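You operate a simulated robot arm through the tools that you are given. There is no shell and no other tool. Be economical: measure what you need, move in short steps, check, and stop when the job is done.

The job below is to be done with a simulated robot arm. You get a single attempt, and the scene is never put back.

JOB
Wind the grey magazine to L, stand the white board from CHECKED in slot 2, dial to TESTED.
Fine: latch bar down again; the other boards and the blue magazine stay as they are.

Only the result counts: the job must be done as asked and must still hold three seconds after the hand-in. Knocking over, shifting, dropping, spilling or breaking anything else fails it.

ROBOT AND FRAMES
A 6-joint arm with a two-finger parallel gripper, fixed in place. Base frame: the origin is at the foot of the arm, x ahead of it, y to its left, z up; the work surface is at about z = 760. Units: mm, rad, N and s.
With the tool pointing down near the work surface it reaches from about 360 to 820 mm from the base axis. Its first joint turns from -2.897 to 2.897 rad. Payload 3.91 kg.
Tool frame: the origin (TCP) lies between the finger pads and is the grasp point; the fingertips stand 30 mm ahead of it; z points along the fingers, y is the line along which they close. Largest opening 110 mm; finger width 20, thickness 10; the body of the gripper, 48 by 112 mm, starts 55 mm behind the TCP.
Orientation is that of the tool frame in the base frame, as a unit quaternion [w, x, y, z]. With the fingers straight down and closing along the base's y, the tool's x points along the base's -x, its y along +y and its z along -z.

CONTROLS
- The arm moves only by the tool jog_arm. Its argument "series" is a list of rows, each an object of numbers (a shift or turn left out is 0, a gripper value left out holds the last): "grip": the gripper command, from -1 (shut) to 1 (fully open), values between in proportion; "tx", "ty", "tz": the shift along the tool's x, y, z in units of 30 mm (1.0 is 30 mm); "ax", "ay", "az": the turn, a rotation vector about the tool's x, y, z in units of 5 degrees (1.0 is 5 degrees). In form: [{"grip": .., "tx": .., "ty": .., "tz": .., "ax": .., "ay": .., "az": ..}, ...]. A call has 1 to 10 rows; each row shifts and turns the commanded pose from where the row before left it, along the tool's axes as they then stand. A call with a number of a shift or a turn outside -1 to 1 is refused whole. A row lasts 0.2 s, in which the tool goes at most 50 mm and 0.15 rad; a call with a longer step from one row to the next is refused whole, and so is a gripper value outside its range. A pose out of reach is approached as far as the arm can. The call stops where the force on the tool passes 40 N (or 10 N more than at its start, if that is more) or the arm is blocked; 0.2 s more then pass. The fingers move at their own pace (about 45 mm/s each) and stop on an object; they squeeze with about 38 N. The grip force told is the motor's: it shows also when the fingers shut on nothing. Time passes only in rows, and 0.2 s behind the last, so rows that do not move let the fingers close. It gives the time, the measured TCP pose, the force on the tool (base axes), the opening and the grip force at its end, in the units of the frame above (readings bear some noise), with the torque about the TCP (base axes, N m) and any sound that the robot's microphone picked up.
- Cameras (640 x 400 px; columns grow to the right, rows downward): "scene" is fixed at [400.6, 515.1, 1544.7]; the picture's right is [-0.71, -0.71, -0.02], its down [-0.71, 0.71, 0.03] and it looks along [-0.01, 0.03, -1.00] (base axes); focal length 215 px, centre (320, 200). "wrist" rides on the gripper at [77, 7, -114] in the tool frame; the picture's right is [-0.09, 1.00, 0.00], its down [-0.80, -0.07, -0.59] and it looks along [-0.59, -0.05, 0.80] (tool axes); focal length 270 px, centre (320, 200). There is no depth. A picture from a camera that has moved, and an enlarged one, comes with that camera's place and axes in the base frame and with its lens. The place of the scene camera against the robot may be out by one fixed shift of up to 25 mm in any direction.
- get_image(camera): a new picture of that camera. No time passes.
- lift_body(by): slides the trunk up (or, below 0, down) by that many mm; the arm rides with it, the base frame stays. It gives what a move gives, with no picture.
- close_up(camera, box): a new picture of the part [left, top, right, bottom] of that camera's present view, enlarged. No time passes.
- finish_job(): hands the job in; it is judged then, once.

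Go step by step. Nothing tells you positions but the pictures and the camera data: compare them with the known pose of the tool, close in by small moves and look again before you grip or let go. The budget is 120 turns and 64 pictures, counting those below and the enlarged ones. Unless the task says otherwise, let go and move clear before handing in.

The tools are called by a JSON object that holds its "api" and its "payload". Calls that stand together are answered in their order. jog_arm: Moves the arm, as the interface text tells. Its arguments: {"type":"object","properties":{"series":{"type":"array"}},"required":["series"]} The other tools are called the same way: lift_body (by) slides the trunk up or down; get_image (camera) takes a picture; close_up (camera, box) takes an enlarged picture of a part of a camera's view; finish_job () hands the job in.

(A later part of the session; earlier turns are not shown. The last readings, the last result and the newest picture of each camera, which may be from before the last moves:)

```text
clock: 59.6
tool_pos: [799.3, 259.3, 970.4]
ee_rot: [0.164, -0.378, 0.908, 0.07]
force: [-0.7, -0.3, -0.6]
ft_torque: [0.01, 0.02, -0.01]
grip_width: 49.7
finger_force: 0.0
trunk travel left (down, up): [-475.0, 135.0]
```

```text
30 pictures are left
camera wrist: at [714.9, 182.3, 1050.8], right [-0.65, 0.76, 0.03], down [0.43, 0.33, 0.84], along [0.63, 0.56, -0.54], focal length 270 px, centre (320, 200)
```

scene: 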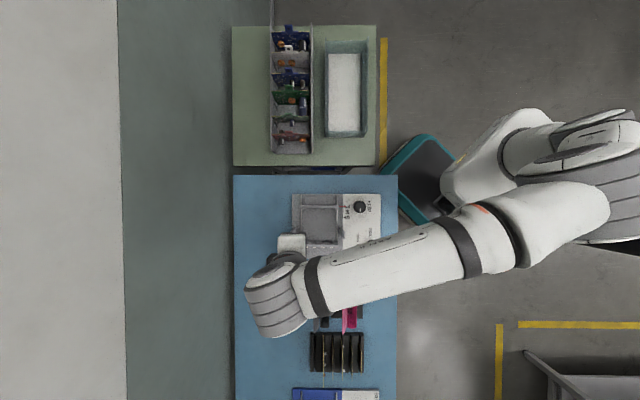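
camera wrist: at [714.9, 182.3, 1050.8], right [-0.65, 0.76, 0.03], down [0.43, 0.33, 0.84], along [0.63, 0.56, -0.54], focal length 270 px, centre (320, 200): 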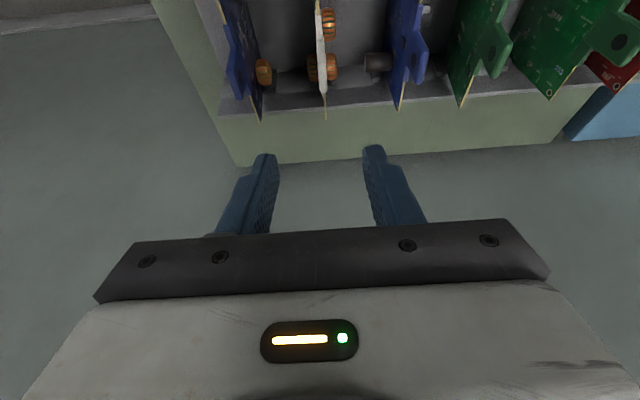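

The tab is centred laterally. Stepping down and slightly inboard, then re-checking.

{"api": "jog_arm", "payload": {"series": [{"tx": 0.48, "tz": 0.53}, {"tx": 0.48, "tz": 0.53}, {}]}}

{"api": "get_image", "payload": {"camera": "wrist"}}

```text
clock: 60.4
tool_pos: [787.1, 250.4, 931.3]
ee_rot: [0.164, -0.378, 0.908, 0.07]
force: [0.7, -0.2, 0.4]
ft_torque: [0.02, 0.03, 0.0]
grip_width: 49.7
finger_force: 0.0
trunk travel left (down, up): [-475.0, 135.0]
```

```text
29 pictures are left
camera wrist: at [703.3, 172.8, 1010.0], right [-0.65, 0.76, 0.03], down [0.43, 0.33, 0.84], along [0.63, 0.56, -0.54], focal length 270 px, centre (320, 200)
```

wrist: 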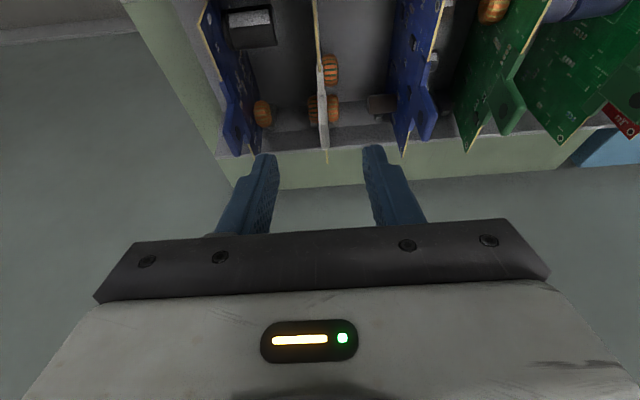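

Refined: tab centre near (794, 259, 850). Descending a bit more and checking.

{"api": "jog_arm", "payload": {"series": [{"tx": 0.14, "tz": 0.57}, {"tx": 0.14, "tz": 0.57}, {}]}}

{"api": "close_up", "payload": {"camera": "wrist", "box": [200, 50, 440, 200]}}

```text
clock: 61.2
tool_pos: [789.0, 253.2, 894.4]
ee_rot: [0.165, -0.378, 0.908, 0.07]
force: [0.5, -0.2, -0.6]
ft_torque: [0.02, 0.01, 0.03]
grip_width: 49.9
finger_force: 0.0
trunk travel left (down, up): [-475.0, 135.0]
```

```text
2.67 times, centred on (320, 125) of wrist
camera zoom: at [705.8, 176.1, 975.2], right [-0.65, 0.76, 0.03], down [0.43, 0.33, 0.84], along [0.63, 0.56, -0.54], focal length 721 px, centre (320, 400)
```

zoom: 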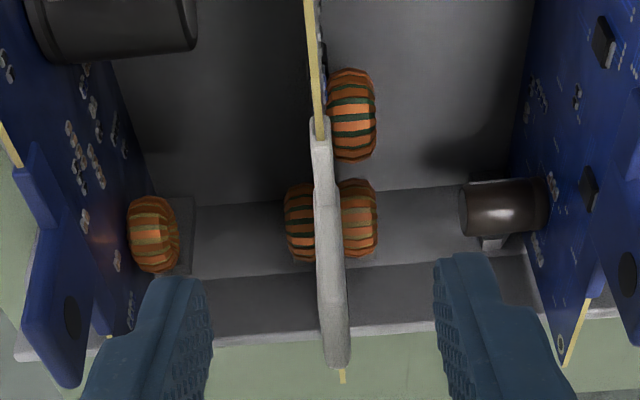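

Triangulating across views: tab centre ≈ z 857, slightly outboard. Lowering ~18 mm more and checking again.

{"api": "jog_arm", "payload": {"series": [{"tx": 0.04, "tz": 0.3}, {"tx": 0.04, "tz": 0.31}, {}]}}

{"api": "close_up", "payload": {"camera": "wrist", "box": [200, 90, 440, 240]}}

```text
clock: 62.0
tool_pos: [792.4, 256.0, 877.8]
ee_rot: [0.164, -0.378, 0.908, 0.07]
force: [-0.3, -0.6, 0.0]
ft_torque: [-0.01, 0.01, -0.01]
grip_width: 49.3
finger_force: 0.0
trunk travel left (down, up): [-475.0, 135.0]
```

```text
2.67 times, centred on (320, 165) of wrist
camera zoom: at [708.4, 179.0, 957.5], right [-0.65, 0.76, 0.03], down [0.43, 0.33, 0.84], along [0.63, 0.56, -0.54], focal length 721 px, centre (320, 293)
```

zoom: 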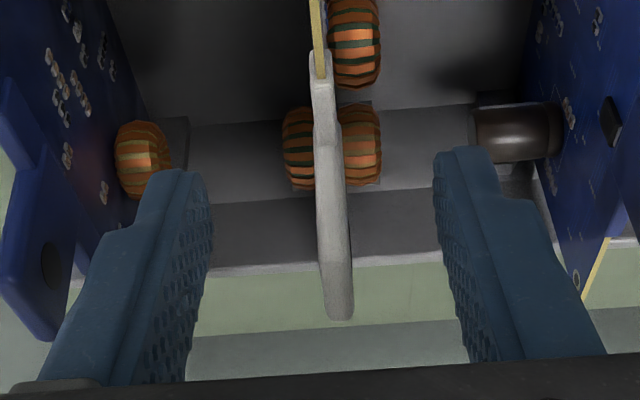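

Fingertips straddle the tab at a good depth. Small lateral trim, then close.

{"api": "jog_arm", "payload": {"series": [{"ty": 0.06}, {"grip": -1}, {"grip": -1}, {"grip": -1}, {"grip": -1}, {"grip": -1}]}}

{"api": "close_up", "payload": {"camera": "wrist", "box": [200, 90, 440, 240]}}

```text
clock: 63.4
tool_pos: [790.7, 256.9, 877.9]
ee_rot: [0.164, -0.379, 0.908, 0.071]
force: [-0.6, 1.2, 0.8]
ft_torque: [0.06, 0.08, -0.06]
grip_width: 5.4
finger_force: 38.1
trunk travel left (down, up): [-475.0, 135.0]
```

```text
2.67 times, centred on (320, 165) of wrist
camera zoom: at [707.0, 180.2, 957.7], right [-0.65, 0.76, 0.03], down [0.43, 0.33, 0.84], along [0.63, 0.56, -0.54], focal length 721 px, centre (320, 293)
```

zoom: 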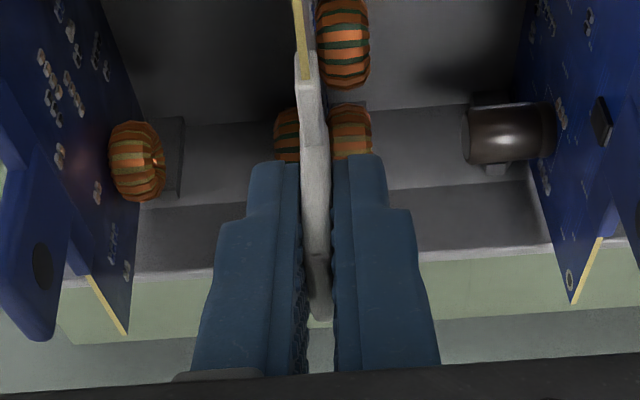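

Tab gripped (5.4 mm). Lifting straight up a little to check.

{"api": "jog_arm", "payload": {"series": [{"tx": -0.086, "tz": -0.235}, {"tx": -0.171, "tz": -0.47}, {"tx": -0.171, "tz": -0.47}, {"tx": -0.171, "tz": -0.47}, {}]}}

{"api": "get_image", "payload": {"camera": "wrist"}}

```text
clock: 64.6
tool_pos: [790.8, 257.2, 928.8]
ee_rot: [0.164, -0.378, 0.908, 0.071]
force: [-0.2, 0.7, -0.5]
ft_torque: [0.01, -0.01, 0.01]
grip_width: 5.5
finger_force: 37.9
trunk travel left (down, up): [-475.0, 135.0]
```

```text
25 pictures are left
camera wrist: at [707.4, 179.5, 1009.5], right [-0.65, 0.76, 0.03], down [0.43, 0.33, 0.84], along [0.63, 0.56, -0.55], focal length 270 px, centre (320, 200)
```

wrist: 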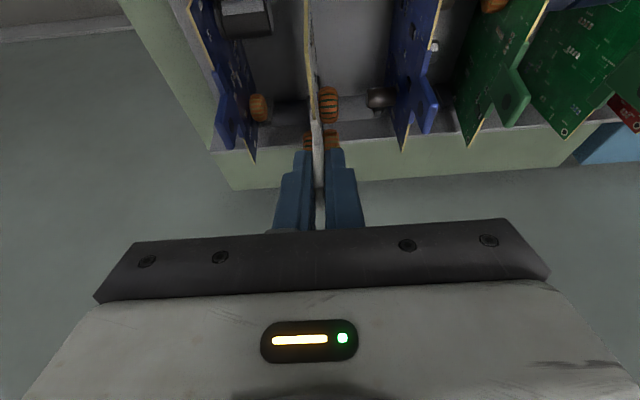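

Board is out of its slot. I'll lift clear, and read the slot numbers meanwhile.

{"api": "jog_arm", "payload": {"series": [{"tx": -0.25, "tz": -0.7}, {"tx": -0.25, "tz": -0.7}, {"tx": -0.25, "tz": -0.7}, {"tx": -0.25, "tz": -0.7}, {}]}}

{"api": "close_up", "payload": {"camera": "scene", "box": [301, 237, 337, 260]}}

{"api": "close_up", "payload": {"camera": "scene", "box": [295, 195, 359, 235]}}

```text
clock: 65.8
tool_pos: [789.8, 255.5, 1019.1]
ee_rot: [0.164, -0.378, 0.908, 0.07]
force: [0.5, -0.5, -1.3]
ft_torque: [-0.02, -0.01, 0.0]
grip_width: 5.4
finger_force: 38.4
trunk travel left (down, up): [-475.0, 135.0]
```

```text
16.00 times, centred on (319, 248) of scene
camera zoom: at [400.6, 515.1, 1544.7], right [-0.71, -0.71, -0.02], down [-0.71, 0.71, 0.03], along [-0.01, 0.03, -1.0], focal length 3438 px, centre (336, -576)
```

zoom: 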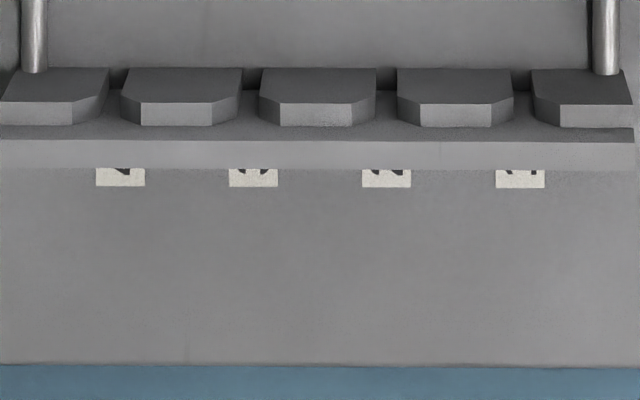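

```text
10.00 times, centred on (327, 215) of scene
camera zoom: at [400.6, 515.1, 1544.7], right [-0.71, -0.71, -0.02], down [-0.71, 0.71, 0.03], along [-0.01, 0.03, -1.0], focal length 2149 px, centre (250, 50)
```

zoom: 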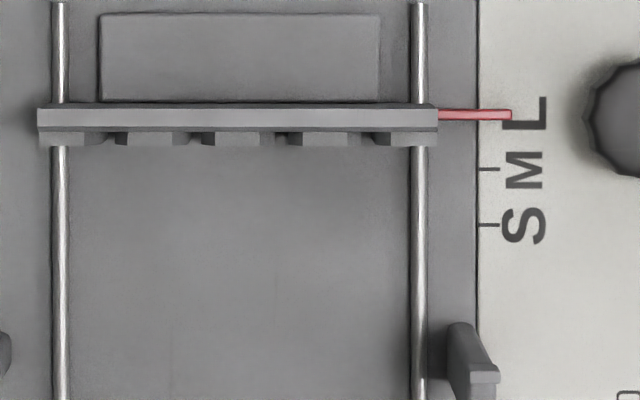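

Slot labels are partly hidden; I'll read them with the wrist camera. Carrying the board toward the magazine, high up.

{"api": "jog_arm", "payload": {"series": [{"tx": 0.05, "ty": 0.4, "tz": -0.1}, {"tx": 0.1, "ty": 0.93, "tz": -0.1}, {"tx": 0.1, "ty": 0.93, "tz": -0.1}, {"tx": 0.1, "ty": 0.93, "tz": -0.1}, {"tx": 0.1, "ty": 0.93, "tz": -0.1}, {"tx": 0.1, "ty": 0.93, "tz": -0.1}, {"tx": 0.1, "ty": 0.93, "tz": -0.1}, {"tx": 0.1, "ty": 0.93, "tz": -0.1}, {"tx": 0.1, "ty": 0.93, "tz": -0.1}, {"tx": 0.1, "ty": 0.93, "tz": -0.1}]}}

{"api": "jog_arm", "payload": {"series": [{"tx": 0.1, "ty": 0.93, "tz": -0.1}, {"tx": 0.1, "ty": 0.93, "tz": -0.1}, {"ax": -0.342, "az": -0.94}, {"ax": -0.342, "az": -0.94}, {"ax": -0.342, "az": -0.94}, {"ax": -0.342, "az": -0.94}, {"ax": -0.342, "az": -0.94}, {"ax": -0.342, "az": -0.94}, {"ax": -0.342, "az": -0.94}, {"ax": -0.342, "az": -0.94}]}}

{"api": "jog_arm", "payload": {"series": [{"ax": -0.342, "az": -0.94}, {"ax": -0.342, "az": -0.94}, {"ax": -0.342, "az": -0.94}, {"ax": -0.342, "az": -0.94}, {"ax": -0.342, "az": -0.94}, {"ax": -0.342, "az": -0.94}, {"ax": -0.342, "az": -0.94}, {"ax": -0.342, "az": -0.94}, {"ax": -0.342, "az": -0.94}, {"ax": -0.342, "az": -0.94}]}}

{"api": "get_image", "payload": {"camera": "wrist"}}

```text
clock: 68.0
tool_pos: [579.2, 414.2, 1039.2]
ee_rot: [0.165, -0.378, 0.908, 0.069]
force: [0.8, -0.3, -0.4]
ft_torque: [-0.08, 0.02, 0.02]
grip_width: 5.5
finger_force: 38.1
trunk travel left (down, up): [-475.0, 135.0]
```

```text
clock: 70.2
tool_pos: [530.3, 448.3, 1042.2]
ee_rot: [0.133, -0.666, 0.724, 0.12]
force: [0.1, -1.5, 0.7]
ft_torque: [0.0, 0.05, 0.01]
grip_width: 0.0
finger_force: 38.0
trunk travel left (down, up): [-475.0, 135.0]
```

```text
clock: 72.4
tool_pos: [530.2, 447.7, 1042.1]
ee_rot: [-0.071, 0.911, -0.372, -0.16]
force: [0.1, 0.9, 0.0]
ft_torque: [0.02, -0.01, 0.01]
grip_width: 0.0
finger_force: 37.6
trunk travel left (down, up): [-475.0, 135.0]
```

```text
22 pictures are left
camera wrist: at [605.6, 362.2, 1122.4], right [-0.76, -0.65, 0.02], down [-0.34, 0.43, 0.84], along [-0.55, 0.63, -0.55], focal length 270 px, centre (320, 200)
```

wrist: 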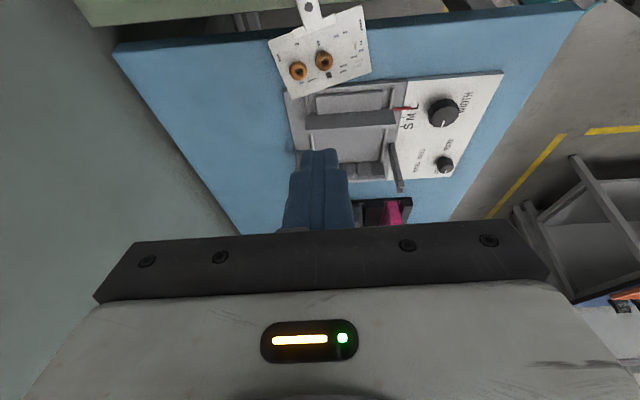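

The board slipped out during the turn and landed on the blue table. Looking closely at how it lies.

{"api": "close_up", "payload": {"camera": "scene", "box": [240, 150, 400, 260]}}

{"api": "close_up", "payload": {"camera": "wrist", "box": [240, 0, 432, 120]}}

```text
3.64 times, centred on (320, 205) of scene
camera zoom: at [400.6, 515.1, 1544.7], right [-0.71, -0.71, -0.02], down [-0.71, 0.71, 0.03], along [-0.01, 0.03, -1.0], focal length 781 px, centre (320, 182)
```

zoom: 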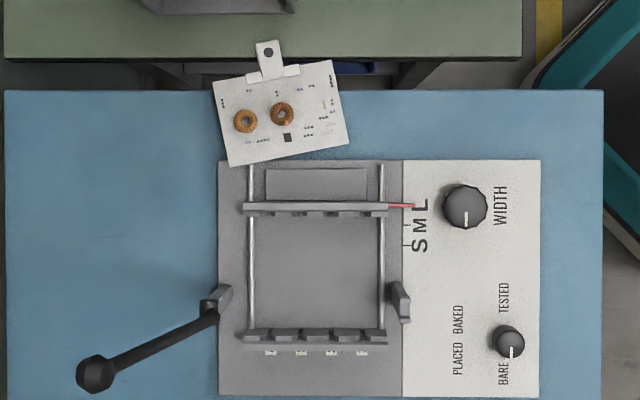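

```text
3.33 times, centred on (336, 60) of wrist
camera zoom: at [605.6, 362.2, 1122.4], right [-0.76, -0.65, 0.02], down [-0.34, 0.43, 0.84], along [-0.55, 0.63, -0.55], focal length 901 px, centre (267, 667)
```

zoom: 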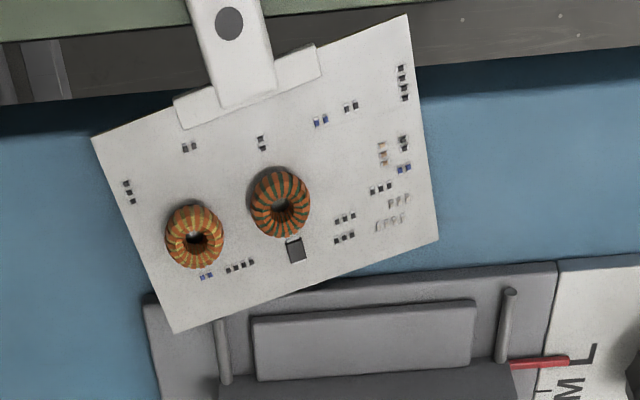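

The board lies flat on the blue table, tab overhanging toward the green one. Plan: grip the tab by its two side edges with the gripper leaning slightly, so after pitching the hand the board stands upright. First re-orienting the hand (turn half round about its own axis) at height.

{"api": "jog_arm", "payload": {"series": [{"grip": 0.1, "ax": -0.251, "az": -0.689}, {"ax": -0.251, "az": -0.689}, {"ax": -0.251, "az": -0.689}, {"az": 1}, {"az": 1}, {"az": 1}, {"az": 1}, {"az": 1}, {"az": 1}, {"az": 1}]}}

{"api": "jog_arm", "payload": {"series": [{"az": 1}, {"az": 1}, {"az": 1}, {"az": 1}, {"az": 1}, {"az": 1}, {"az": 1}, {"az": 1}, {"az": 1}, {"az": 1}]}}

{"api": "jog_arm", "payload": {"series": [{"az": 1}, {"az": 1}, {"az": 1}, {"az": 1}, {"az": 1}, {"az": 1}, {"az": 1}, {"az": 1}, {"az": 1}, {"az": 1}]}}

{"api": "jog_arm", "payload": {"series": [{"az": 1}, {"az": 1}, {"az": 1}, {"az": 1}, {"az": 1}, {"az": 1}, {"az": 1}, {"az": 1}, {"az": 1}, {}]}}

{"api": "get_image", "payload": {"camera": "wrist"}}

```text
clock: 74.6
tool_pos: [531.7, 447.0, 1042.1]
ee_rot: [-0.003, 0.813, -0.556, -0.175]
force: [0.4, 0.7, -1.3]
ft_torque: [-0.01, 0.01, 0.05]
grip_width: 60.5
finger_force: 0.1
trunk travel left (down, up): [-475.0, 135.0]
```

```text
clock: 76.8
tool_pos: [531.6, 449.0, 1042.6]
ee_rot: [-0.071, -0.501, 0.848, 0.16]
force: [0.6, 0.4, 0.6]
ft_torque: [0.01, 0.03, 0.01]
grip_width: 60.3
finger_force: 0.0
trunk travel left (down, up): [-475.0, 135.0]
```

```text
clock: 79.0
tool_pos: [532.9, 448.2, 1042.8]
ee_rot: [-0.132, -0.097, 0.98, 0.114]
force: [0.2, -0.4, 0.0]
ft_torque: [-0.01, 0.01, -0.01]
grip_width: 60.5
finger_force: 0.1
trunk travel left (down, up): [-475.0, 135.0]
```

```text
clock: 81.2
tool_pos: [531.4, 448.9, 1042.5]
ee_rot: [-0.166, 0.285, 0.943, 0.055]
force: [0.0, -0.2, 0.0]
ft_torque: [-0.01, 0.0, 0.01]
grip_width: 60.4
finger_force: 0.0
trunk travel left (down, up): [-475.0, 135.0]
```

```text
19 pictures are left
camera wrist: at [507.5, 469.2, 1176.5], right [0.62, 0.78, -0.02], down [0.75, -0.59, 0.28], along [0.21, -0.19, -0.96], focal length 270 px, centre (320, 200)
```

wrist: 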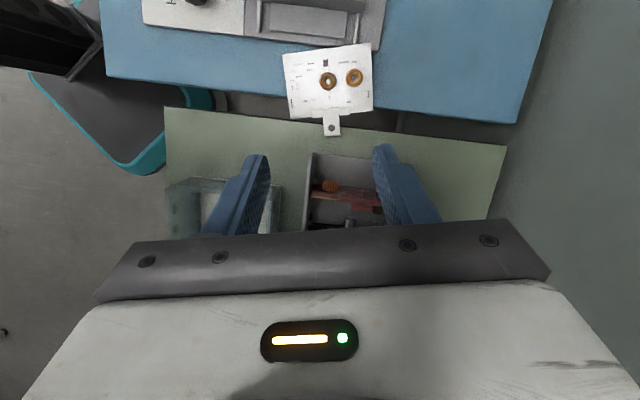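

Hand is aligned with the board; tab hole ≈ (523, 472). Descending above the tab for a closer look.

{"api": "jog_arm", "payload": {"series": [{"tx": -0.238, "ty": 0.067, "tz": 0.886}, {"tx": -0.238, "ty": 0.067, "tz": 0.886}, {"tx": -0.238, "ty": 0.067, "tz": 0.886}, {"tx": -0.238, "ty": 0.067, "tz": 0.886}, {"tx": -0.238, "ty": 0.067, "tz": 0.886}, {"tx": -0.238, "ty": 0.067, "tz": 0.886}, {"tx": -0.238, "ty": 0.067, "tz": 0.886}, {}]}}

{"api": "get_image", "payload": {"camera": "wrist"}}

```text
clock: 83.0
tool_pos: [527.6, 471.9, 850.8]
ee_rot: [-0.166, 0.284, 0.943, 0.056]
force: [0.8, -0.4, -1.0]
ft_torque: [0.01, -0.04, -0.02]
grip_width: 60.5
finger_force: 0.1
trunk travel left (down, up): [-475.0, 135.0]
```

```text
18 pictures are left
camera wrist: at [503.8, 492.5, 984.5], right [0.62, 0.78, -0.02], down [0.75, -0.59, 0.28], along [0.21, -0.19, -0.96], focal length 270 px, centre (320, 200)
```

wrist: 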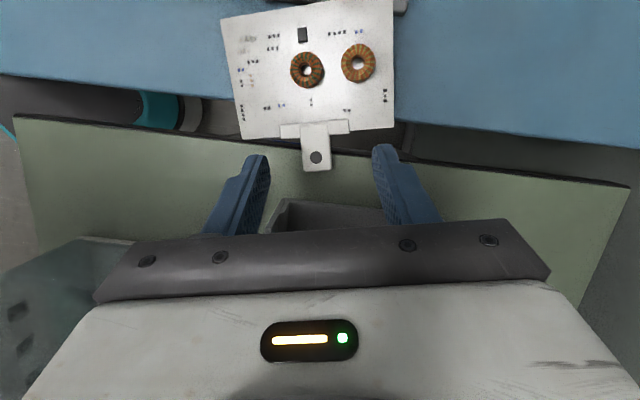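

Tab (≈22 mm wide) is nearly centred. Trimming sideways and descending to just above the surface.

{"api": "jog_arm", "payload": {"series": [{"grip": -0.15, "ty": -0.17}, {"tx": -0.182, "tz": 0.5}, {"tx": -0.182, "tz": 0.5}, {"tx": -0.15, "tz": 0.42}, {}]}}

{"api": "close_up", "payload": {"camera": "wrist", "box": [200, 90, 440, 240]}}

```text
clock: 84.2
tool_pos: [525.2, 467.0, 804.0]
ee_rot: [-0.165, 0.285, 0.943, 0.056]
force: [-0.5, 0.4, 0.3]
ft_torque: [0.0, 0.03, 0.03]
grip_width: 46.8
finger_force: 0.0
trunk travel left (down, up): [-475.0, 135.0]
```

```text
2.67 times, centred on (320, 165) of wrist
camera zoom: at [500.9, 488.3, 937.6], right [0.62, 0.78, -0.02], down [0.75, -0.59, 0.28], along [0.21, -0.19, -0.96], focal length 721 px, centre (320, 293)
```

zoom: 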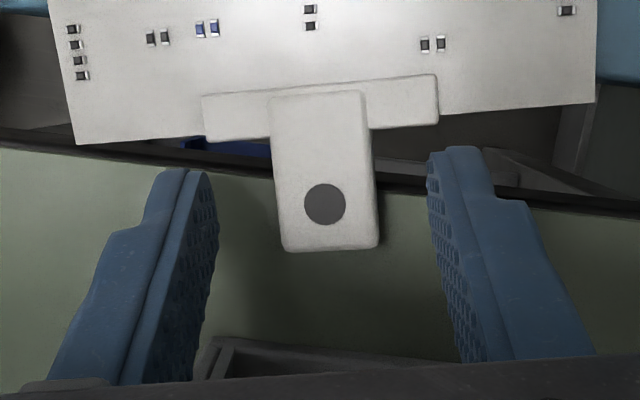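

Well placed. Lowering in small steps until just touching, then closing on the tab's edges.

{"api": "jog_arm", "payload": {"series": [{"tx": -0.046, "tz": 0.125}, {"tx": -0.046, "tz": 0.125}, {"tx": -0.023, "tz": 0.063}, {}]}}

```text
clock: 85.2
tool_pos: [523.4, 467.0, 795.4]
ee_rot: [-0.166, 0.285, 0.942, 0.056]
force: [0.1, 0.0, -0.3]
ft_torque: [0.0, -0.02, -0.02]
grip_width: 46.8
finger_force: 0.0
trunk travel left (down, up): [-475.0, 135.0]
```

{"api": "jog_arm", "payload": {"series": [{"tx": -0.023, "tz": 0.063}, {"tx": -0.023, "tz": 0.063}, {"tx": -0.012, "tz": 0.032}, {"tx": -0.012, "tz": 0.032}, {}]}}

{"api": "close_up", "payload": {"camera": "wrist", "box": [200, 90, 440, 240]}}

```text
clock: 86.4
tool_pos: [523.1, 466.4, 792.3]
ee_rot: [-0.164, 0.285, 0.943, 0.058]
force: [2.4, -1.2, 23.3]
ft_torque: [-0.54, 0.26, 0.13]
grip_width: 46.4
finger_force: 0.0
trunk travel left (down, up): [-475.0, 135.0]
```

```text
2.67 times, centred on (320, 165) of wrist
camera zoom: at [498.6, 487.4, 925.6], right [0.62, 0.78, -0.01], down [0.75, -0.59, 0.28], along [0.21, -0.19, -0.96], focal length 721 px, centre (320, 293)
```

zoom: 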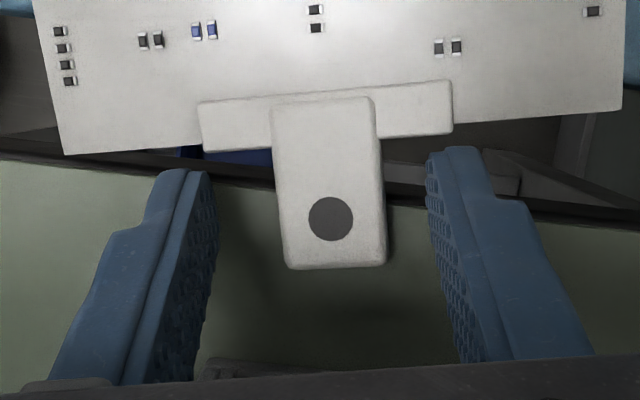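

Fingertips touch the green surface at TCP z≈792. Backing off 2 mm, centring and closing.

{"api": "jog_arm", "payload": {"series": [{"tx": 0.03, "tz": -0.07, "ty": 0.06}, {}, {"grip": -1}, {"grip": -1}, {"grip": -1}, {"grip": -1}]}}

{"api": "close_up", "payload": {"camera": "wrist", "box": [200, 90, 440, 240]}}

```text
clock: 87.8
tool_pos: [524.2, 469.3, 791.7]
ee_rot: [-0.166, 0.285, 0.943, 0.056]
force: [-1.7, -2.2, 6.5]
ft_torque: [-0.04, 0.32, 0.58]
grip_width: 20.8
finger_force: 37.5
trunk travel left (down, up): [-475.0, 135.0]
```

```text
2.67 times, centred on (320, 165) of wrist
camera zoom: at [499.6, 489.4, 925.4], right [0.62, 0.78, -0.02], down [0.75, -0.59, 0.28], along [0.21, -0.19, -0.96], focal length 721 px, centre (320, 293)
```

zoom: 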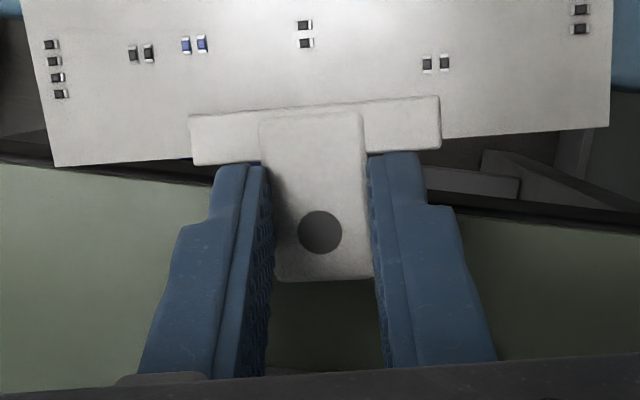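

Tab is held (20.8 mm). Lifting slowly and checking.

{"api": "jog_arm", "payload": {"series": [{"tx": 0.023, "tz": -0.063}, {"tx": 0.046, "tz": -0.125}, {"tx": 0.068, "tz": -0.19}, {"tx": 0.068, "tz": -0.19}, {"tx": 0.068, "tz": -0.19}, {"tx": 0.068, "tz": -0.19}, {"tx": 0.046, "tz": -0.125}, {}]}}

{"api": "get_image", "payload": {"camera": "wrist"}}

```text
clock: 89.6
tool_pos: [524.9, 468.7, 824.9]
ee_rot: [-0.165, 0.285, 0.942, 0.055]
force: [0.7, -0.5, -0.8]
ft_torque: [-0.05, -0.03, -0.02]
grip_width: 23.3
finger_force: 37.8
trunk travel left (down, up): [-475.0, 135.0]
```

```text
14 pictures are left
camera wrist: at [500.4, 489.1, 958.5], right [0.62, 0.78, -0.02], down [0.75, -0.59, 0.28], along [0.21, -0.19, -0.96], focal length 270 px, centre (320, 200)
```

wrist: 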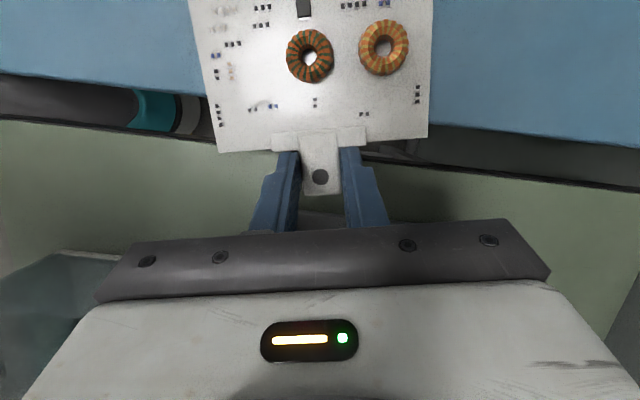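

Board is securely lifted. Raising it slowly to travel height.

{"api": "jog_arm", "payload": {"series": [{"tx": 0.068, "tz": -0.188}, {"tx": 0.137, "tz": -0.376}, {"tx": 0.171, "tz": -0.47}, {"tx": 0.171, "tz": -0.47}, {"tx": 0.171, "tz": -0.47}, {"tx": 0.171, "tz": -0.47}, {"tx": 0.171, "tz": -0.47}, {"tx": 0.171, "tz": -0.47}, {"tx": 0.171, "tz": -0.47}, {"tx": 0.103, "tz": -0.28}]}}

{"api": "jog_arm", "payload": {"series": [{"tx": 0.103, "tz": -0.28}, {"tx": 0.171, "tz": -0.47}, {"tx": 0.171, "tz": -0.47}, {"tx": 0.137, "tz": -0.376}, {"tx": 0.068, "tz": -0.188}, {"ax": 0.1, "az": -0.282}, {"ax": 0.171, "az": -0.47}, {"ax": 0.274, "az": -0.752}, {"ax": 0.274, "az": -0.752}, {"ax": 0.274, "az": -0.752}]}}

```text
clock: 91.8
tool_pos: [524.6, 466.9, 955.1]
ee_rot: [-0.165, 0.285, 0.943, 0.055]
force: [0.0, 0.4, -0.8]
ft_torque: [-0.01, -0.02, 0.01]
grip_width: 23.1
finger_force: 38.4
trunk travel left (down, up): [-475.0, 135.0]
```

```text
clock: 94.0
tool_pos: [523.2, 467.0, 1013.9]
ee_rot: [-0.169, 0.151, 0.973, 0.032]
force: [0.2, 0.6, -1.3]
ft_torque: [-0.05, -0.05, 0.0]
grip_width: 23.0
finger_force: 38.2
trunk travel left (down, up): [-475.0, 135.0]
```

{"api": "jog_arm", "payload": {"series": [{"ax": 0.274, "az": -0.752}, {"ax": 0.274, "az": -0.752}, {"ax": 0.274, "az": -0.752}, {"ax": 0.274, "az": -0.752}, {"ax": 0.274, "az": -0.752}, {"ax": 0.274, "az": -0.752}, {"ax": 0.274, "az": -0.752}, {"ax": 0.274, "az": -0.752}, {"ax": 0.274, "az": -0.752}, {"ax": 0.274, "az": -0.752}]}}

{"api": "jog_arm", "payload": {"series": [{"ax": 0.274, "az": -0.752}, {"ax": 0.274, "az": -0.752}, {"ax": 0.274, "az": -0.752}, {"ax": 0.274, "az": -0.752}, {"ax": 0.274, "az": -0.752}, {"ax": 0.205, "az": -0.56}, {}]}}

```text
clock: 96.2
tool_pos: [524.5, 466.1, 1012.4]
ee_rot: [-0.168, -0.191, 0.967, -0.03]
force: [0.0, -0.1, -0.7]
ft_torque: [0.0, -0.07, -0.02]
grip_width: 23.1
finger_force: 38.1
trunk travel left (down, up): [-475.0, 135.0]
```

```text
clock: 97.8
tool_pos: [524.0, 466.5, 1012.8]
ee_rot: [-0.155, -0.38, 0.91, -0.063]
force: [-0.2, 0.4, -0.8]
ft_torque: [0.05, -0.05, -0.01]
grip_width: 23.3
finger_force: 38.0
trunk travel left (down, up): [-475.0, 135.0]
```

Yaw is right (board will face along the slots). Shifting gently toward the magazine, then pitching the hand so the board hangs upright.

{"api": "jog_arm", "payload": {"series": [{"tx": 0.05, "ty": 0.2, "tz": 0.017}, {"tx": 0.1, "ty": 0.4, "tz": 0.033}, {"tx": 0.12, "ty": 0.5, "tz": 0.04}, {"tx": 0.12, "ty": 0.5, "tz": 0.04}, {"tx": 0.12, "ty": 0.5, "tz": 0.04}, {"tx": 0.12, "ty": 0.5, "tz": 0.04}, {"tx": 0.12, "ty": 0.5, "tz": 0.04}, {"tx": 0.12, "ty": 0.5, "tz": 0.04}, {"tx": 0.12, "ty": 0.5, "tz": 0.04}, {"tx": 0.07, "ty": 0.3, "tz": 0.03}]}}

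{"api": "jog_arm", "payload": {"series": [{"tx": 0.03, "ty": 0.15, "tz": 0.01}, {"ay": -0.3}, {"ay": -0.6}, {"ay": -0.8}, {"ay": -0.8}, {"ay": -0.8}, {"ay": -0.8}, {"ay": -0.8}, {"ay": -0.8}, {"ay": -0.8}]}}

{"api": "jog_arm", "payload": {"series": [{"ay": -0.8}, {"ay": -0.8}, {"ay": -0.8}, {"ay": -0.8}, {"ay": -0.8}, {"ay": -0.8}, {"ay": -0.8}, {"ay": -0.8}, {"ay": -0.8}, {"ay": -0.6}]}}

{"api": "get_image", "payload": {"camera": "wrist"}}

```text
clock: 100.0
tool_pos: [405.8, 535.7, 1014.3]
ee_rot: [-0.156, -0.379, 0.91, -0.064]
force: [1.0, 0.3, -1.1]
ft_torque: [0.05, -0.03, 0.01]
grip_width: 23.2
finger_force: 37.7
trunk travel left (down, up): [-475.0, 135.0]
```

```text
clock: 102.2
tool_pos: [401.6, 538.1, 1015.3]
ee_rot: [0.106, -0.382, 0.917, 0.046]
force: [-0.4, -0.1, -1.4]
ft_torque: [0.02, -0.02, 0.01]
grip_width: 23.1
finger_force: 38.3
trunk travel left (down, up): [-475.0, 135.0]
```

```text
clock: 104.4
tool_pos: [404.8, 536.9, 1014.7]
ee_rot: [0.378, -0.349, 0.844, 0.15]
force: [0.9, -0.2, -0.3]
ft_torque: [0.01, 0.0, 0.04]
grip_width: 23.1
finger_force: 38.0
out of reach, approached as far as the arm can: row 9
trunk travel left (down, up): [-475.0, 135.0]
```

```text
13 pictures are left
camera wrist: at [303.3, 443.1, 1033.7], right [-0.66, 0.75, 0.06], down [0.11, 0.02, 0.99], along [0.75, 0.66, -0.1], focal length 270 px, centre (320, 200)
```

wrist: 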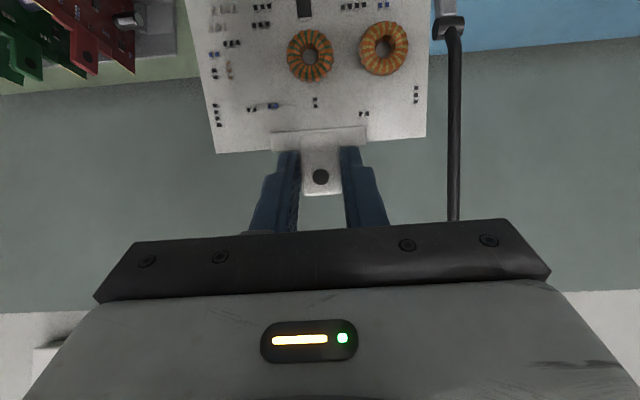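

Board hangs off the hand, tilt now ~48° of the needed ~70°, and the arm brushed a limit. Trying to continue in small steps.

{"api": "jog_arm", "payload": {"series": [{"ay": -0.6}, {"ay": -0.6}, {"ay": -0.6}, {}]}}

```text
clock: 105.4
tool_pos: [406.1, 535.9, 1015.3]
ee_rot: [0.444, -0.334, 0.812, 0.176]
force: [0.2, 0.5, -1.0]
ft_torque: [-0.04, 0.01, -0.02]
grip_width: 23.1
finger_force: 38.4
trunk travel left (down, up): [-475.0, 135.0]
```

{"api": "jog_arm", "payload": {"series": [{"ay": -0.6}, {"ay": -0.6}, {"ay": -0.6}, {"ay": -0.6}, {}]}}

{"api": "close_up", "payload": {"camera": "scene", "box": [260, 130, 404, 220]}}

```text
clock: 106.6
tool_pos: [405.2, 537.4, 1014.5]
ee_rot: [0.526, -0.314, 0.761, 0.211]
force: [-0.2, 0.3, -1.2]
ft_torque: [-0.02, 0.01, -0.02]
grip_width: 22.9
finger_force: 38.3
trunk travel left (down, up): [-475.0, 135.0]
```

```text
4.44 times, centred on (332, 175) of scene
camera zoom: at [400.6, 515.1, 1544.7], right [-0.71, -0.71, -0.02], down [-0.71, 0.71, 0.03], along [-0.01, 0.03, -1.0], focal length 955 px, centre (267, 311)
```

zoom: 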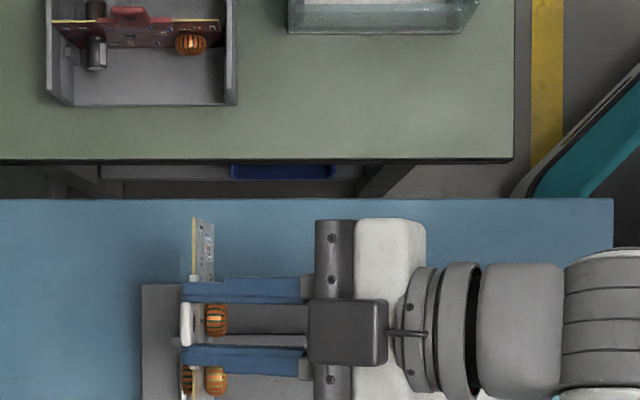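

Board is nearly vertical (about 4° short). Correcting, and reading the slot labels more closely.

{"api": "jog_arm", "payload": {"series": [{"ay": -0.4}, {"ay": -0.4}, {}]}}

{"api": "close_up", "payload": {"camera": "scene", "box": [305, 244, 333, 250]}}

```text
clock: 107.4
tool_pos: [404.8, 535.9, 1015.4]
ee_rot: [0.552, -0.309, 0.742, 0.223]
force: [-0.7, 0.5, -0.9]
ft_torque: [-0.04, -0.05, -0.02]
grip_width: 23.0
finger_force: 38.0
trunk travel left (down, up): [-475.0, 135.0]
```

```text
16.00 times, centred on (319, 247) of scene
camera zoom: at [400.6, 515.1, 1544.7], right [-0.71, -0.71, -0.02], down [-0.71, 0.71, 0.03], along [-0.01, 0.03, -1.0], focal length 3438 px, centre (336, -552)
```

zoom: 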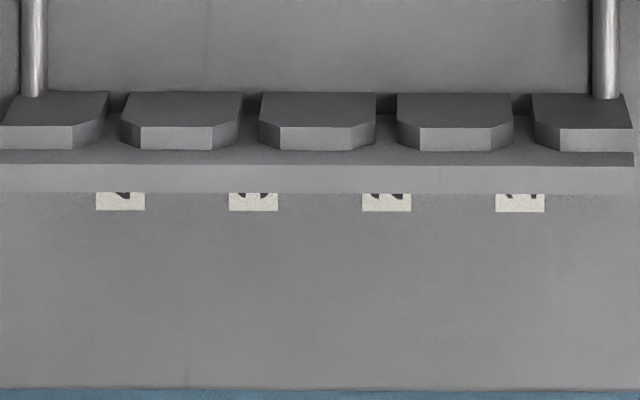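

{"api": "close_up", "payload": {"camera": "scene", "box": [321, 244, 333, 251]}}

{"api": "close_up", "payload": {"camera": "scene", "box": [305, 244, 317, 251]}}

```text
16.00 times, centred on (327, 248) of scene
camera zoom: at [400.6, 515.1, 1544.7], right [-0.71, -0.71, -0.02], down [-0.71, 0.71, 0.03], along [-0.01, 0.03, -1.0], focal length 3438 px, centre (208, -560)
```

zoom: 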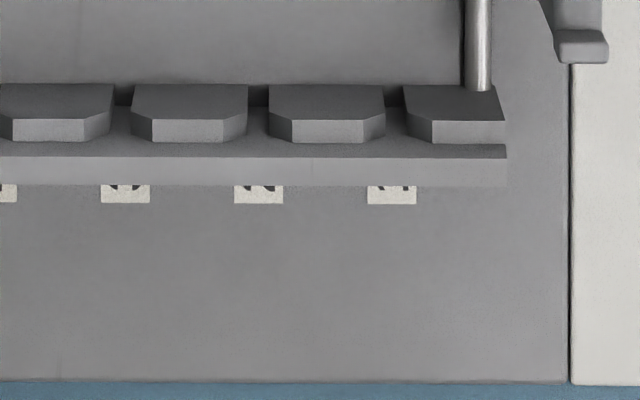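

```text
16.00 times, centred on (311, 248) of scene
camera zoom: at [400.6, 515.1, 1544.7], right [-0.71, -0.71, -0.02], down [-0.71, 0.71, 0.03], along [-0.01, 0.03, -1.0], focal length 3438 px, centre (464, -560)
```

zoom: 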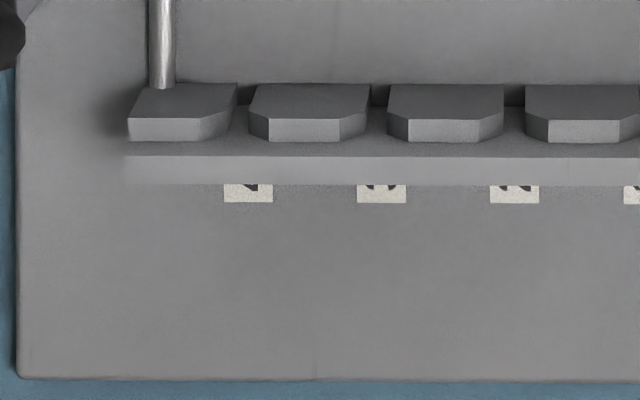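

Labels read 4-3-2-1 from left to right in the scene view, so slot 2 is third from the left. Moving the board above that slot, gently.

{"api": "jog_arm", "payload": {"series": [{"tx": 0.06, "ty": 0.15, "tz": -0.07}, {"tx": 0.13, "ty": 0.3, "tz": -0.13}, {"tx": 0.18, "ty": 0.42, "tz": -0.18}, {"tx": 0.18, "ty": 0.42, "tz": -0.19}, {"tx": 0.18, "ty": 0.42, "tz": -0.19}, {"tx": 0.18, "ty": 0.42, "tz": -0.19}, {"tx": 0.18, "ty": 0.42, "tz": -0.18}, {"tx": 0.12, "ty": 0.28, "tz": -0.12}, {"tx": 0.06, "ty": 0.13, "tz": -0.06}, {}]}}

{"api": "close_up", "payload": {"camera": "scene", "box": [285, 185, 365, 260]}}

```text
clock: 109.6
tool_pos: [309.5, 564.3, 990.1]
ee_rot: [0.552, -0.307, 0.743, 0.222]
force: [0.2, 0.7, -1.0]
ft_torque: [-0.02, 0.0, 0.0]
grip_width: 23.2
finger_force: 38.1
trunk travel left (down, up): [-475.0, 135.0]
```

```text
5.33 times, centred on (325, 222) of scene
camera zoom: at [400.6, 515.1, 1544.7], right [-0.71, -0.71, -0.02], down [-0.71, 0.71, 0.03], along [-0.01, 0.03, -1.0], focal length 1146 px, centre (293, 80)
```

zoom: 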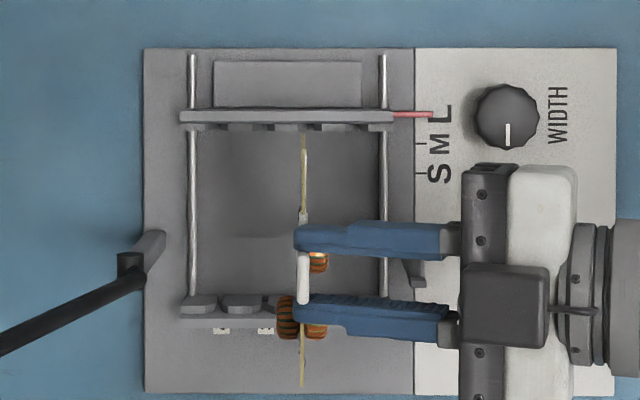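

The board is edge-on over slot 2, needing ~2 mm shifts. Correcting and lowering 45 mm, then re-checking.

{"api": "jog_arm", "payload": {"series": [{"tx": 0.02, "ty": 0.077, "tz": -0.064}, {"tx": 0.13, "tz": 0.04}, {"tx": 0.25, "tz": 0.076}, {"tx": 0.35, "tz": 0.107}, {"tx": 0.35, "tz": 0.107}, {"tx": 0.25, "tz": 0.076}, {"tx": 0.13, "tz": 0.04}, {}]}}

{"api": "close_up", "payload": {"camera": "scene", "box": [297, 200, 361, 256]}}

```text
clock: 111.4
tool_pos: [305.1, 563.4, 942.0]
ee_rot: [0.552, -0.307, 0.743, 0.222]
force: [-0.9, -0.3, -0.4]
ft_torque: [-0.04, 0.01, 0.01]
grip_width: 23.1
finger_force: 37.4
trunk travel left (down, up): [-475.0, 135.0]
```

```text
7.14 times, centred on (329, 228) of scene
camera zoom: at [400.6, 515.1, 1544.7], right [-0.71, -0.71, -0.02], down [-0.71, 0.71, 0.03], along [-0.01, 0.03, -1.0], focal length 1535 px, centre (256, 0)
```

zoom: 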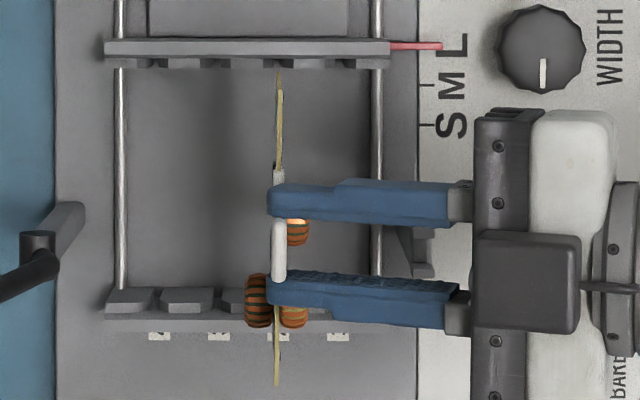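

Aligned within ~1 mm. Small trim, then lowering into the slot with force checks.

{"api": "jog_arm", "payload": {"series": [{"ty": -0.045, "tz": 0.015}, {"tx": 0.1, "tz": 0.03}, {"tx": 0.2, "tz": 0.061}, {"tx": 0.2, "tz": 0.061}, {"tx": 0.2, "tz": 0.061}, {"tx": 0.1, "tz": 0.03}, {}]}}

{"api": "close_up", "payload": {"camera": "scene", "box": [297, 200, 361, 256]}}

```text
clock: 113.0
tool_pos: [306.8, 564.0, 917.3]
ee_rot: [0.552, -0.307, 0.743, 0.222]
force: [1.2, 0.9, -0.5]
ft_torque: [-0.04, 0.01, -0.02]
grip_width: 23.0
finger_force: 38.1
trunk travel left (down, up): [-475.0, 135.0]
```

```text
7.14 times, centred on (329, 228) of scene
camera zoom: at [400.6, 515.1, 1544.7], right [-0.71, -0.71, -0.02], down [-0.71, 0.71, 0.03], along [-0.01, 0.03, -1.0], focal length 1535 px, centre (256, 0)
```

zoom: 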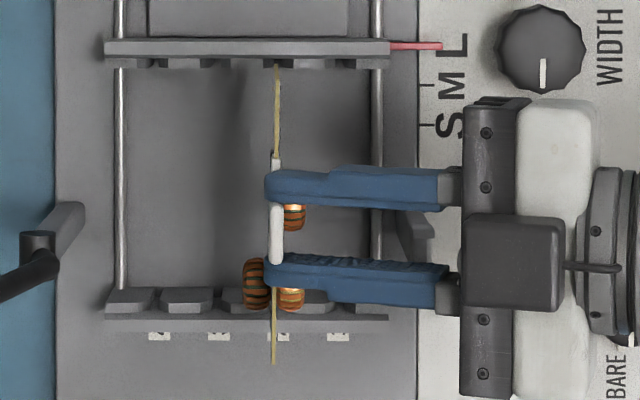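

Good alignment. Continuing down in small steps.

{"api": "jog_arm", "payload": {"series": [{"tx": 0.12, "tz": 0.01}, {"tx": 0.12, "tz": 0.036}, {"tx": 0.12, "tz": 0.036}, {}]}}

{"api": "jog_arm", "payload": {"series": [{"tx": 0.12, "tz": 0.036}, {"tx": 0.12, "tz": 0.036}, {}]}}

```text
clock: 114.0
tool_pos: [306.9, 563.7, 907.7]
ee_rot: [0.552, -0.307, 0.743, 0.221]
force: [-0.2, 0.9, -0.9]
ft_torque: [-0.04, -0.01, -0.05]
grip_width: 22.8
finger_force: 38.3
trunk travel left (down, up): [-475.0, 135.0]
```

```text
clock: 114.8
tool_pos: [306.1, 562.3, 897.8]
ee_rot: [0.552, -0.307, 0.743, 0.221]
force: [-2.0, -3.4, -1.8]
ft_torque: [-0.3, 0.22, 0.16]
grip_width: 23.0
finger_force: 37.4
trunk travel left (down, up): [-475.0, 135.0]
```

Slight side force suggests it is entering the guides. Continuing.

{"api": "jog_arm", "payload": {"series": [{"tx": 0.1, "tz": 0.025}, {"tx": 0.1, "tz": 0.025}, {}]}}

{"api": "close_up", "payload": {"camera": "scene", "box": [297, 200, 361, 256]}}

```text
clock: 115.6
tool_pos: [306.5, 562.6, 893.8]
ee_rot: [0.552, -0.307, 0.743, 0.221]
force: [-2.4, -2.5, 0.4]
ft_torque: [-0.21, 0.28, 0.17]
grip_width: 22.9
finger_force: 37.9
trunk travel left (down, up): [-475.0, 135.0]
```

```text
7.14 times, centred on (329, 228) of scene
camera zoom: at [400.6, 515.1, 1544.7], right [-0.71, -0.71, -0.02], down [-0.71, 0.71, 0.03], along [-0.01, 0.03, -1.0], focal length 1535 px, centre (256, 0)
```

zoom: 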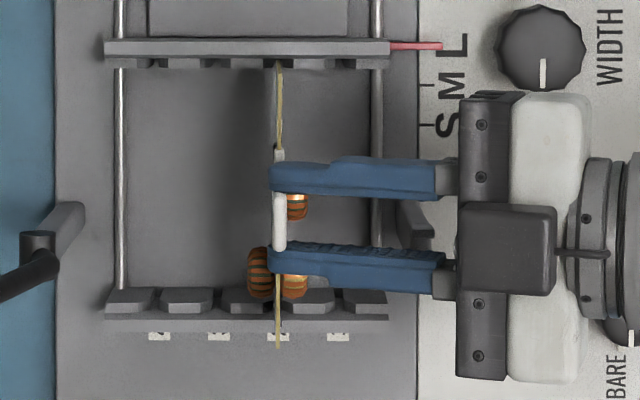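

{"api": "jog_arm", "payload": {"series": [{"tx": 0.1, "tz": 0.03}, {"tx": 0.1, "tz": 0.03}, {}]}}

{"api": "jog_arm", "payload": {"series": [{"tx": 0.1, "tz": 0.03}, {"tx": 0.1, "tz": 0.03}, {}]}}

```text
clock: 116.4
tool_pos: [306.4, 562.5, 886.9]
ee_rot: [0.552, -0.307, 0.743, 0.221]
force: [-0.3, -0.2, -1.2]
ft_torque: [-0.03, 0.01, -0.01]
grip_width: 23.0
finger_force: 37.4
trunk travel left (down, up): [-475.0, 135.0]
```

```text
clock: 117.2
tool_pos: [306.5, 562.3, 880.8]
ee_rot: [0.552, -0.307, 0.743, 0.221]
force: [0.3, 0.4, -1.6]
ft_torque: [0.0, -0.02, 0.0]
grip_width: 23.0
finger_force: 37.8
trunk travel left (down, up): [-475.0, 135.0]
```

{"api": "jog_arm", "payload": {"series": [{"tx": 0.1, "tz": 0.03}, {"tx": 0.1, "tz": 0.03}, {}]}}

{"api": "jog_arm", "payload": {"series": [{"tx": 0.08, "tz": 0.025}, {"tx": 0.08, "tz": 0.025}, {}]}}

```text
clock: 118.0
tool_pos: [306.0, 562.1, 874.5]
ee_rot: [0.552, -0.307, 0.743, 0.222]
force: [1.1, 0.0, 0.6]
ft_torque: [0.03, -0.02, 0.04]
grip_width: 23.1
finger_force: 38.1
trunk travel left (down, up): [-475.0, 135.0]
```

```text
clock: 118.8
tool_pos: [306.4, 561.3, 873.1]
ee_rot: [0.555, -0.307, 0.74, 0.224]
force: [0.9, -5.4, 25.3]
ft_torque: [0.39, -0.05, -0.03]
grip_width: 23.2
finger_force: 38.0
trunk travel left (down, up): [-475.0, 135.0]
```

Firm upward contact: the board is down on the base. Relieving slightly, opening and backing straight out, then checking.

{"api": "jog_arm", "payload": {"series": [{"tx": -0.06, "tz": -0.018}, {"grip": -0.4}, {"grip": -0.3}, {}, {"tz": -0.4}, {"tz": -0.7}, {"tz": -0.8}, {"tz": -0.8}]}}

{"api": "close_up", "payload": {"camera": "scene", "box": [281, 185, 377, 260]}}

```text
clock: 120.6
tool_pos: [249.9, 521.5, 907.4]
ee_rot: [0.553, -0.309, 0.743, 0.217]
force: [-0.7, -1.3, 0.1]
ft_torque: [-0.01, -0.01, 0.02]
grip_width: 38.6
finger_force: 0.1
out of reach, approached as far as the arm can: row 6, 7, 8
trunk travel left (down, up): [-475.0, 135.0]
```

```text
5.33 times, centred on (329, 222) of scene
camera zoom: at [400.6, 515.1, 1544.7], right [-0.71, -0.71, -0.02], down [-0.71, 0.71, 0.03], along [-0.01, 0.03, -1.0], focal length 1146 px, centre (272, 80)
```

zoom: 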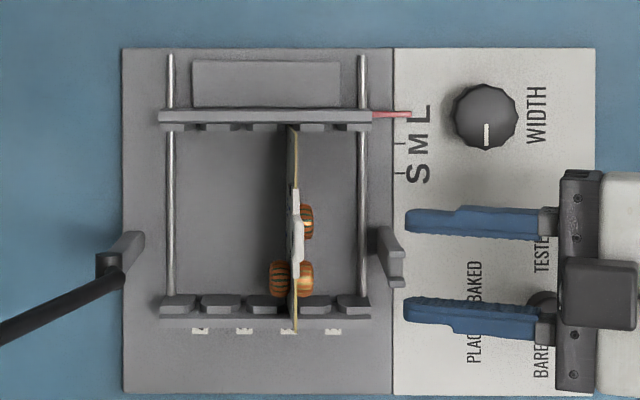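

The white board stands in slot 2. Now raising clear, untilting to the earlier bar-grasp tilt, and heading for the raised ball.

{"api": "jog_arm", "payload": {"series": [{"tx": -0.9, "tz": -0.25}, {"tx": -0.9, "tz": -0.25}, {"tx": -0.9, "tz": -0.25}, {"ay": 0.9, "grip": -0.1}, {"ay": 0.9}, {"ay": 0.9}, {"ay": 0.9}, {"ay": 0.9}, {"ay": 0.9}, {"ay": 0.9}]}}

```text
clock: 122.8
tool_pos: [251.9, 523.8, 990.9]
ee_rot: [0.33, -0.356, 0.865, 0.13]
force: [0.2, -0.3, -0.1]
ft_torque: [-0.01, 0.02, -0.01]
grip_width: 49.6
finger_force: 0.1
trunk travel left (down, up): [-475.0, 135.0]
```

{"api": "jog_arm", "payload": {"series": [{"tx": -0.882, "ty": 0.031, "tz": 0.04}, {"tx": -0.882, "ty": 0.031, "tz": 0.04}, {"tx": -0.882, "ty": 0.031, "tz": 0.04}, {"tx": -0.882, "ty": 0.031, "tz": 0.04}, {"tx": -0.882, "ty": 0.031, "tz": 0.04}, {"tx": -0.882, "ty": 0.031, "tz": 0.04}, {"tx": -0.882, "ty": 0.031, "tz": 0.04}, {"tx": -0.882, "ty": 0.031, "tz": 0.04}, {"tx": -0.882, "ty": 0.031, "tz": 0.04}, {}]}}

{"api": "get_image", "payload": {"camera": "wrist"}}

```text
clock: 125.0
tool_pos: [379.1, 660.8, 1141.3]
ee_rot: [0.33, -0.356, 0.865, 0.13]
force: [0.4, -0.5, 0.3]
ft_torque: [0.0, -0.02, -0.01]
grip_width: 49.4
finger_force: 0.1
trunk travel left (down, up): [-475.0, 135.0]
```

```text
3 pictures are left
camera wrist: at [279.3, 570.3, 1174.9], right [-0.65, 0.76, 0.05], down [0.19, 0.1, 0.98], along [0.73, 0.65, -0.21], focal length 270 px, centre (320, 200)
```

wrist: 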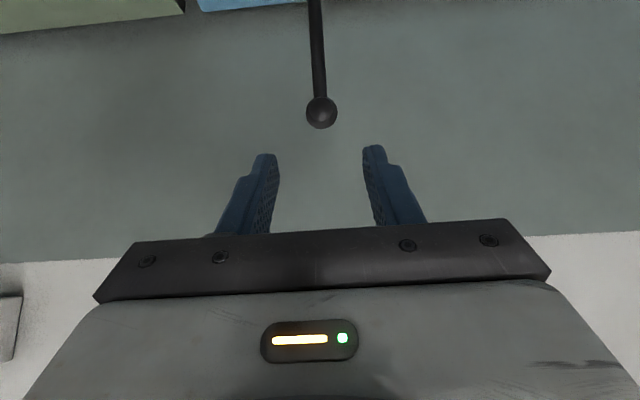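

Ball is ahead; trimming and advancing onto it, then gripping.

{"api": "jog_arm", "payload": {"series": [{"tx": 0.3, "tz": 0.4}, {"tz": 0.9}, {"tz": 0.9}, {"tz": 0.83}, {}, {"grip": -1}, {"grip": -1}, {"grip": -1}, {"grip": -1}]}}

```text
clock: 127.0
tool_pos: [416.6, 700.7, 1065.3]
ee_rot: [0.33, -0.355, 0.865, 0.13]
force: [4.5, -3.9, -2.1]
ft_torque: [0.1, -0.08, 0.04]
grip_width: 22.9
finger_force: 45.5
trunk travel left (down, up): [-475.0, 135.0]
```

Holding the ball. Lowering the bar along the same arc in reverse.

{"api": "jog_arm", "payload": {"series": [{"tx": 0.525, "tz": -0.617}, {"tx": 0.596, "tz": -0.548}, {"tx": 0.659, "tz": -0.471}, {"tx": 0.711, "tz": -0.388}, {"tx": 0.753, "tz": -0.298}]}}

{"api": "jog_arm", "payload": {"series": [{"tx": 0.784, "tz": -0.204}, {"tx": 0.803, "tz": -0.107}, {"tx": 0.81, "tz": -0.009}, {"tx": 0.805, "tz": 0.09}]}}

```text
clock: 128.2
tool_pos: [331.5, 613.0, 1052.7]
ee_rot: [0.33, -0.356, 0.865, 0.13]
force: [2.3, 2.5, -0.3]
ft_torque: [0.48, -0.68, 0.1]
grip_width: 22.8
finger_force: 45.0
trunk travel left (down, up): [-475.0, 135.0]
```

```text
clock: 129.2
tool_pos: [277.9, 559.7, 994.9]
ee_rot: [0.33, -0.356, 0.865, 0.13]
force: [7.6, -1.8, 3.7]
ft_torque: [0.76, -0.9, 0.0]
grip_width: 23.2
finger_force: 45.2
trunk travel left (down, up): [-475.0, 135.0]
```

{"api": "jog_arm", "payload": {"series": [{"tx": 0.788, "tz": 0.188}, {"tx": 0.759, "tz": 0.282}, {"tx": 0.719, "tz": 0.373}, {"tx": 0.669, "tz": 0.458}]}}

{"api": "jog_arm", "payload": {"series": [{"tx": 0.304, "tz": 0.268}, {"tx": 0.304, "tz": 0.268}, {"tx": 0.215, "tz": 0.236}, {"tx": 0.1, "tz": 0.11}, {}]}}

```text
clock: 130.2
tool_pos: [247.8, 531.1, 906.8]
ee_rot: [0.331, -0.356, 0.864, 0.13]
force: [-4.1, 7.6, 3.4]
ft_torque: [0.41, -0.68, 0.04]
grip_width: 23.0
finger_force: 45.3
trunk travel left (down, up): [-475.0, 135.0]
```

```text
clock: 131.4
tool_pos: [246.5, 528.6, 869.5]
ee_rot: [0.331, -0.355, 0.865, 0.13]
force: [-5.4, -1.0, 9.1]
ft_torque: [1.12, -0.42, 0.33]
grip_width: 23.1
finger_force: 45.2
trunk travel left (down, up): [-475.0, 135.0]
```

Nearly down; easing the last ~10 mm.

{"api": "jog_arm", "payload": {"series": [{"tx": 0.1, "tz": 0.11}, {"tx": 0.1, "tz": 0.11}, {}]}}

```text
clock: 132.2
tool_pos: [246.3, 529.7, 861.0]
ee_rot: [0.33, -0.356, 0.865, 0.13]
force: [-4.4, -3.6, 6.3]
ft_torque: [0.72, 0.05, 0.44]
grip_width: 22.8
finger_force: 45.3
trunk travel left (down, up): [-475.0, 135.0]
```

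{"api": "jog_arm", "payload": {"series": [{"tx": 0.08, "tz": 0.09}, {"tx": 0.05, "tz": 0.05}, {}]}}

```text
clock: 133.0
tool_pos: [245.1, 529.3, 856.9]
ee_rot: [0.331, -0.355, 0.865, 0.13]
force: [-0.5, -2.8, 10.5]
ft_torque: [1.19, -0.42, 0.42]
grip_width: 22.5
finger_force: 45.2
trunk travel left (down, up): [-475.0, 135.0]
```

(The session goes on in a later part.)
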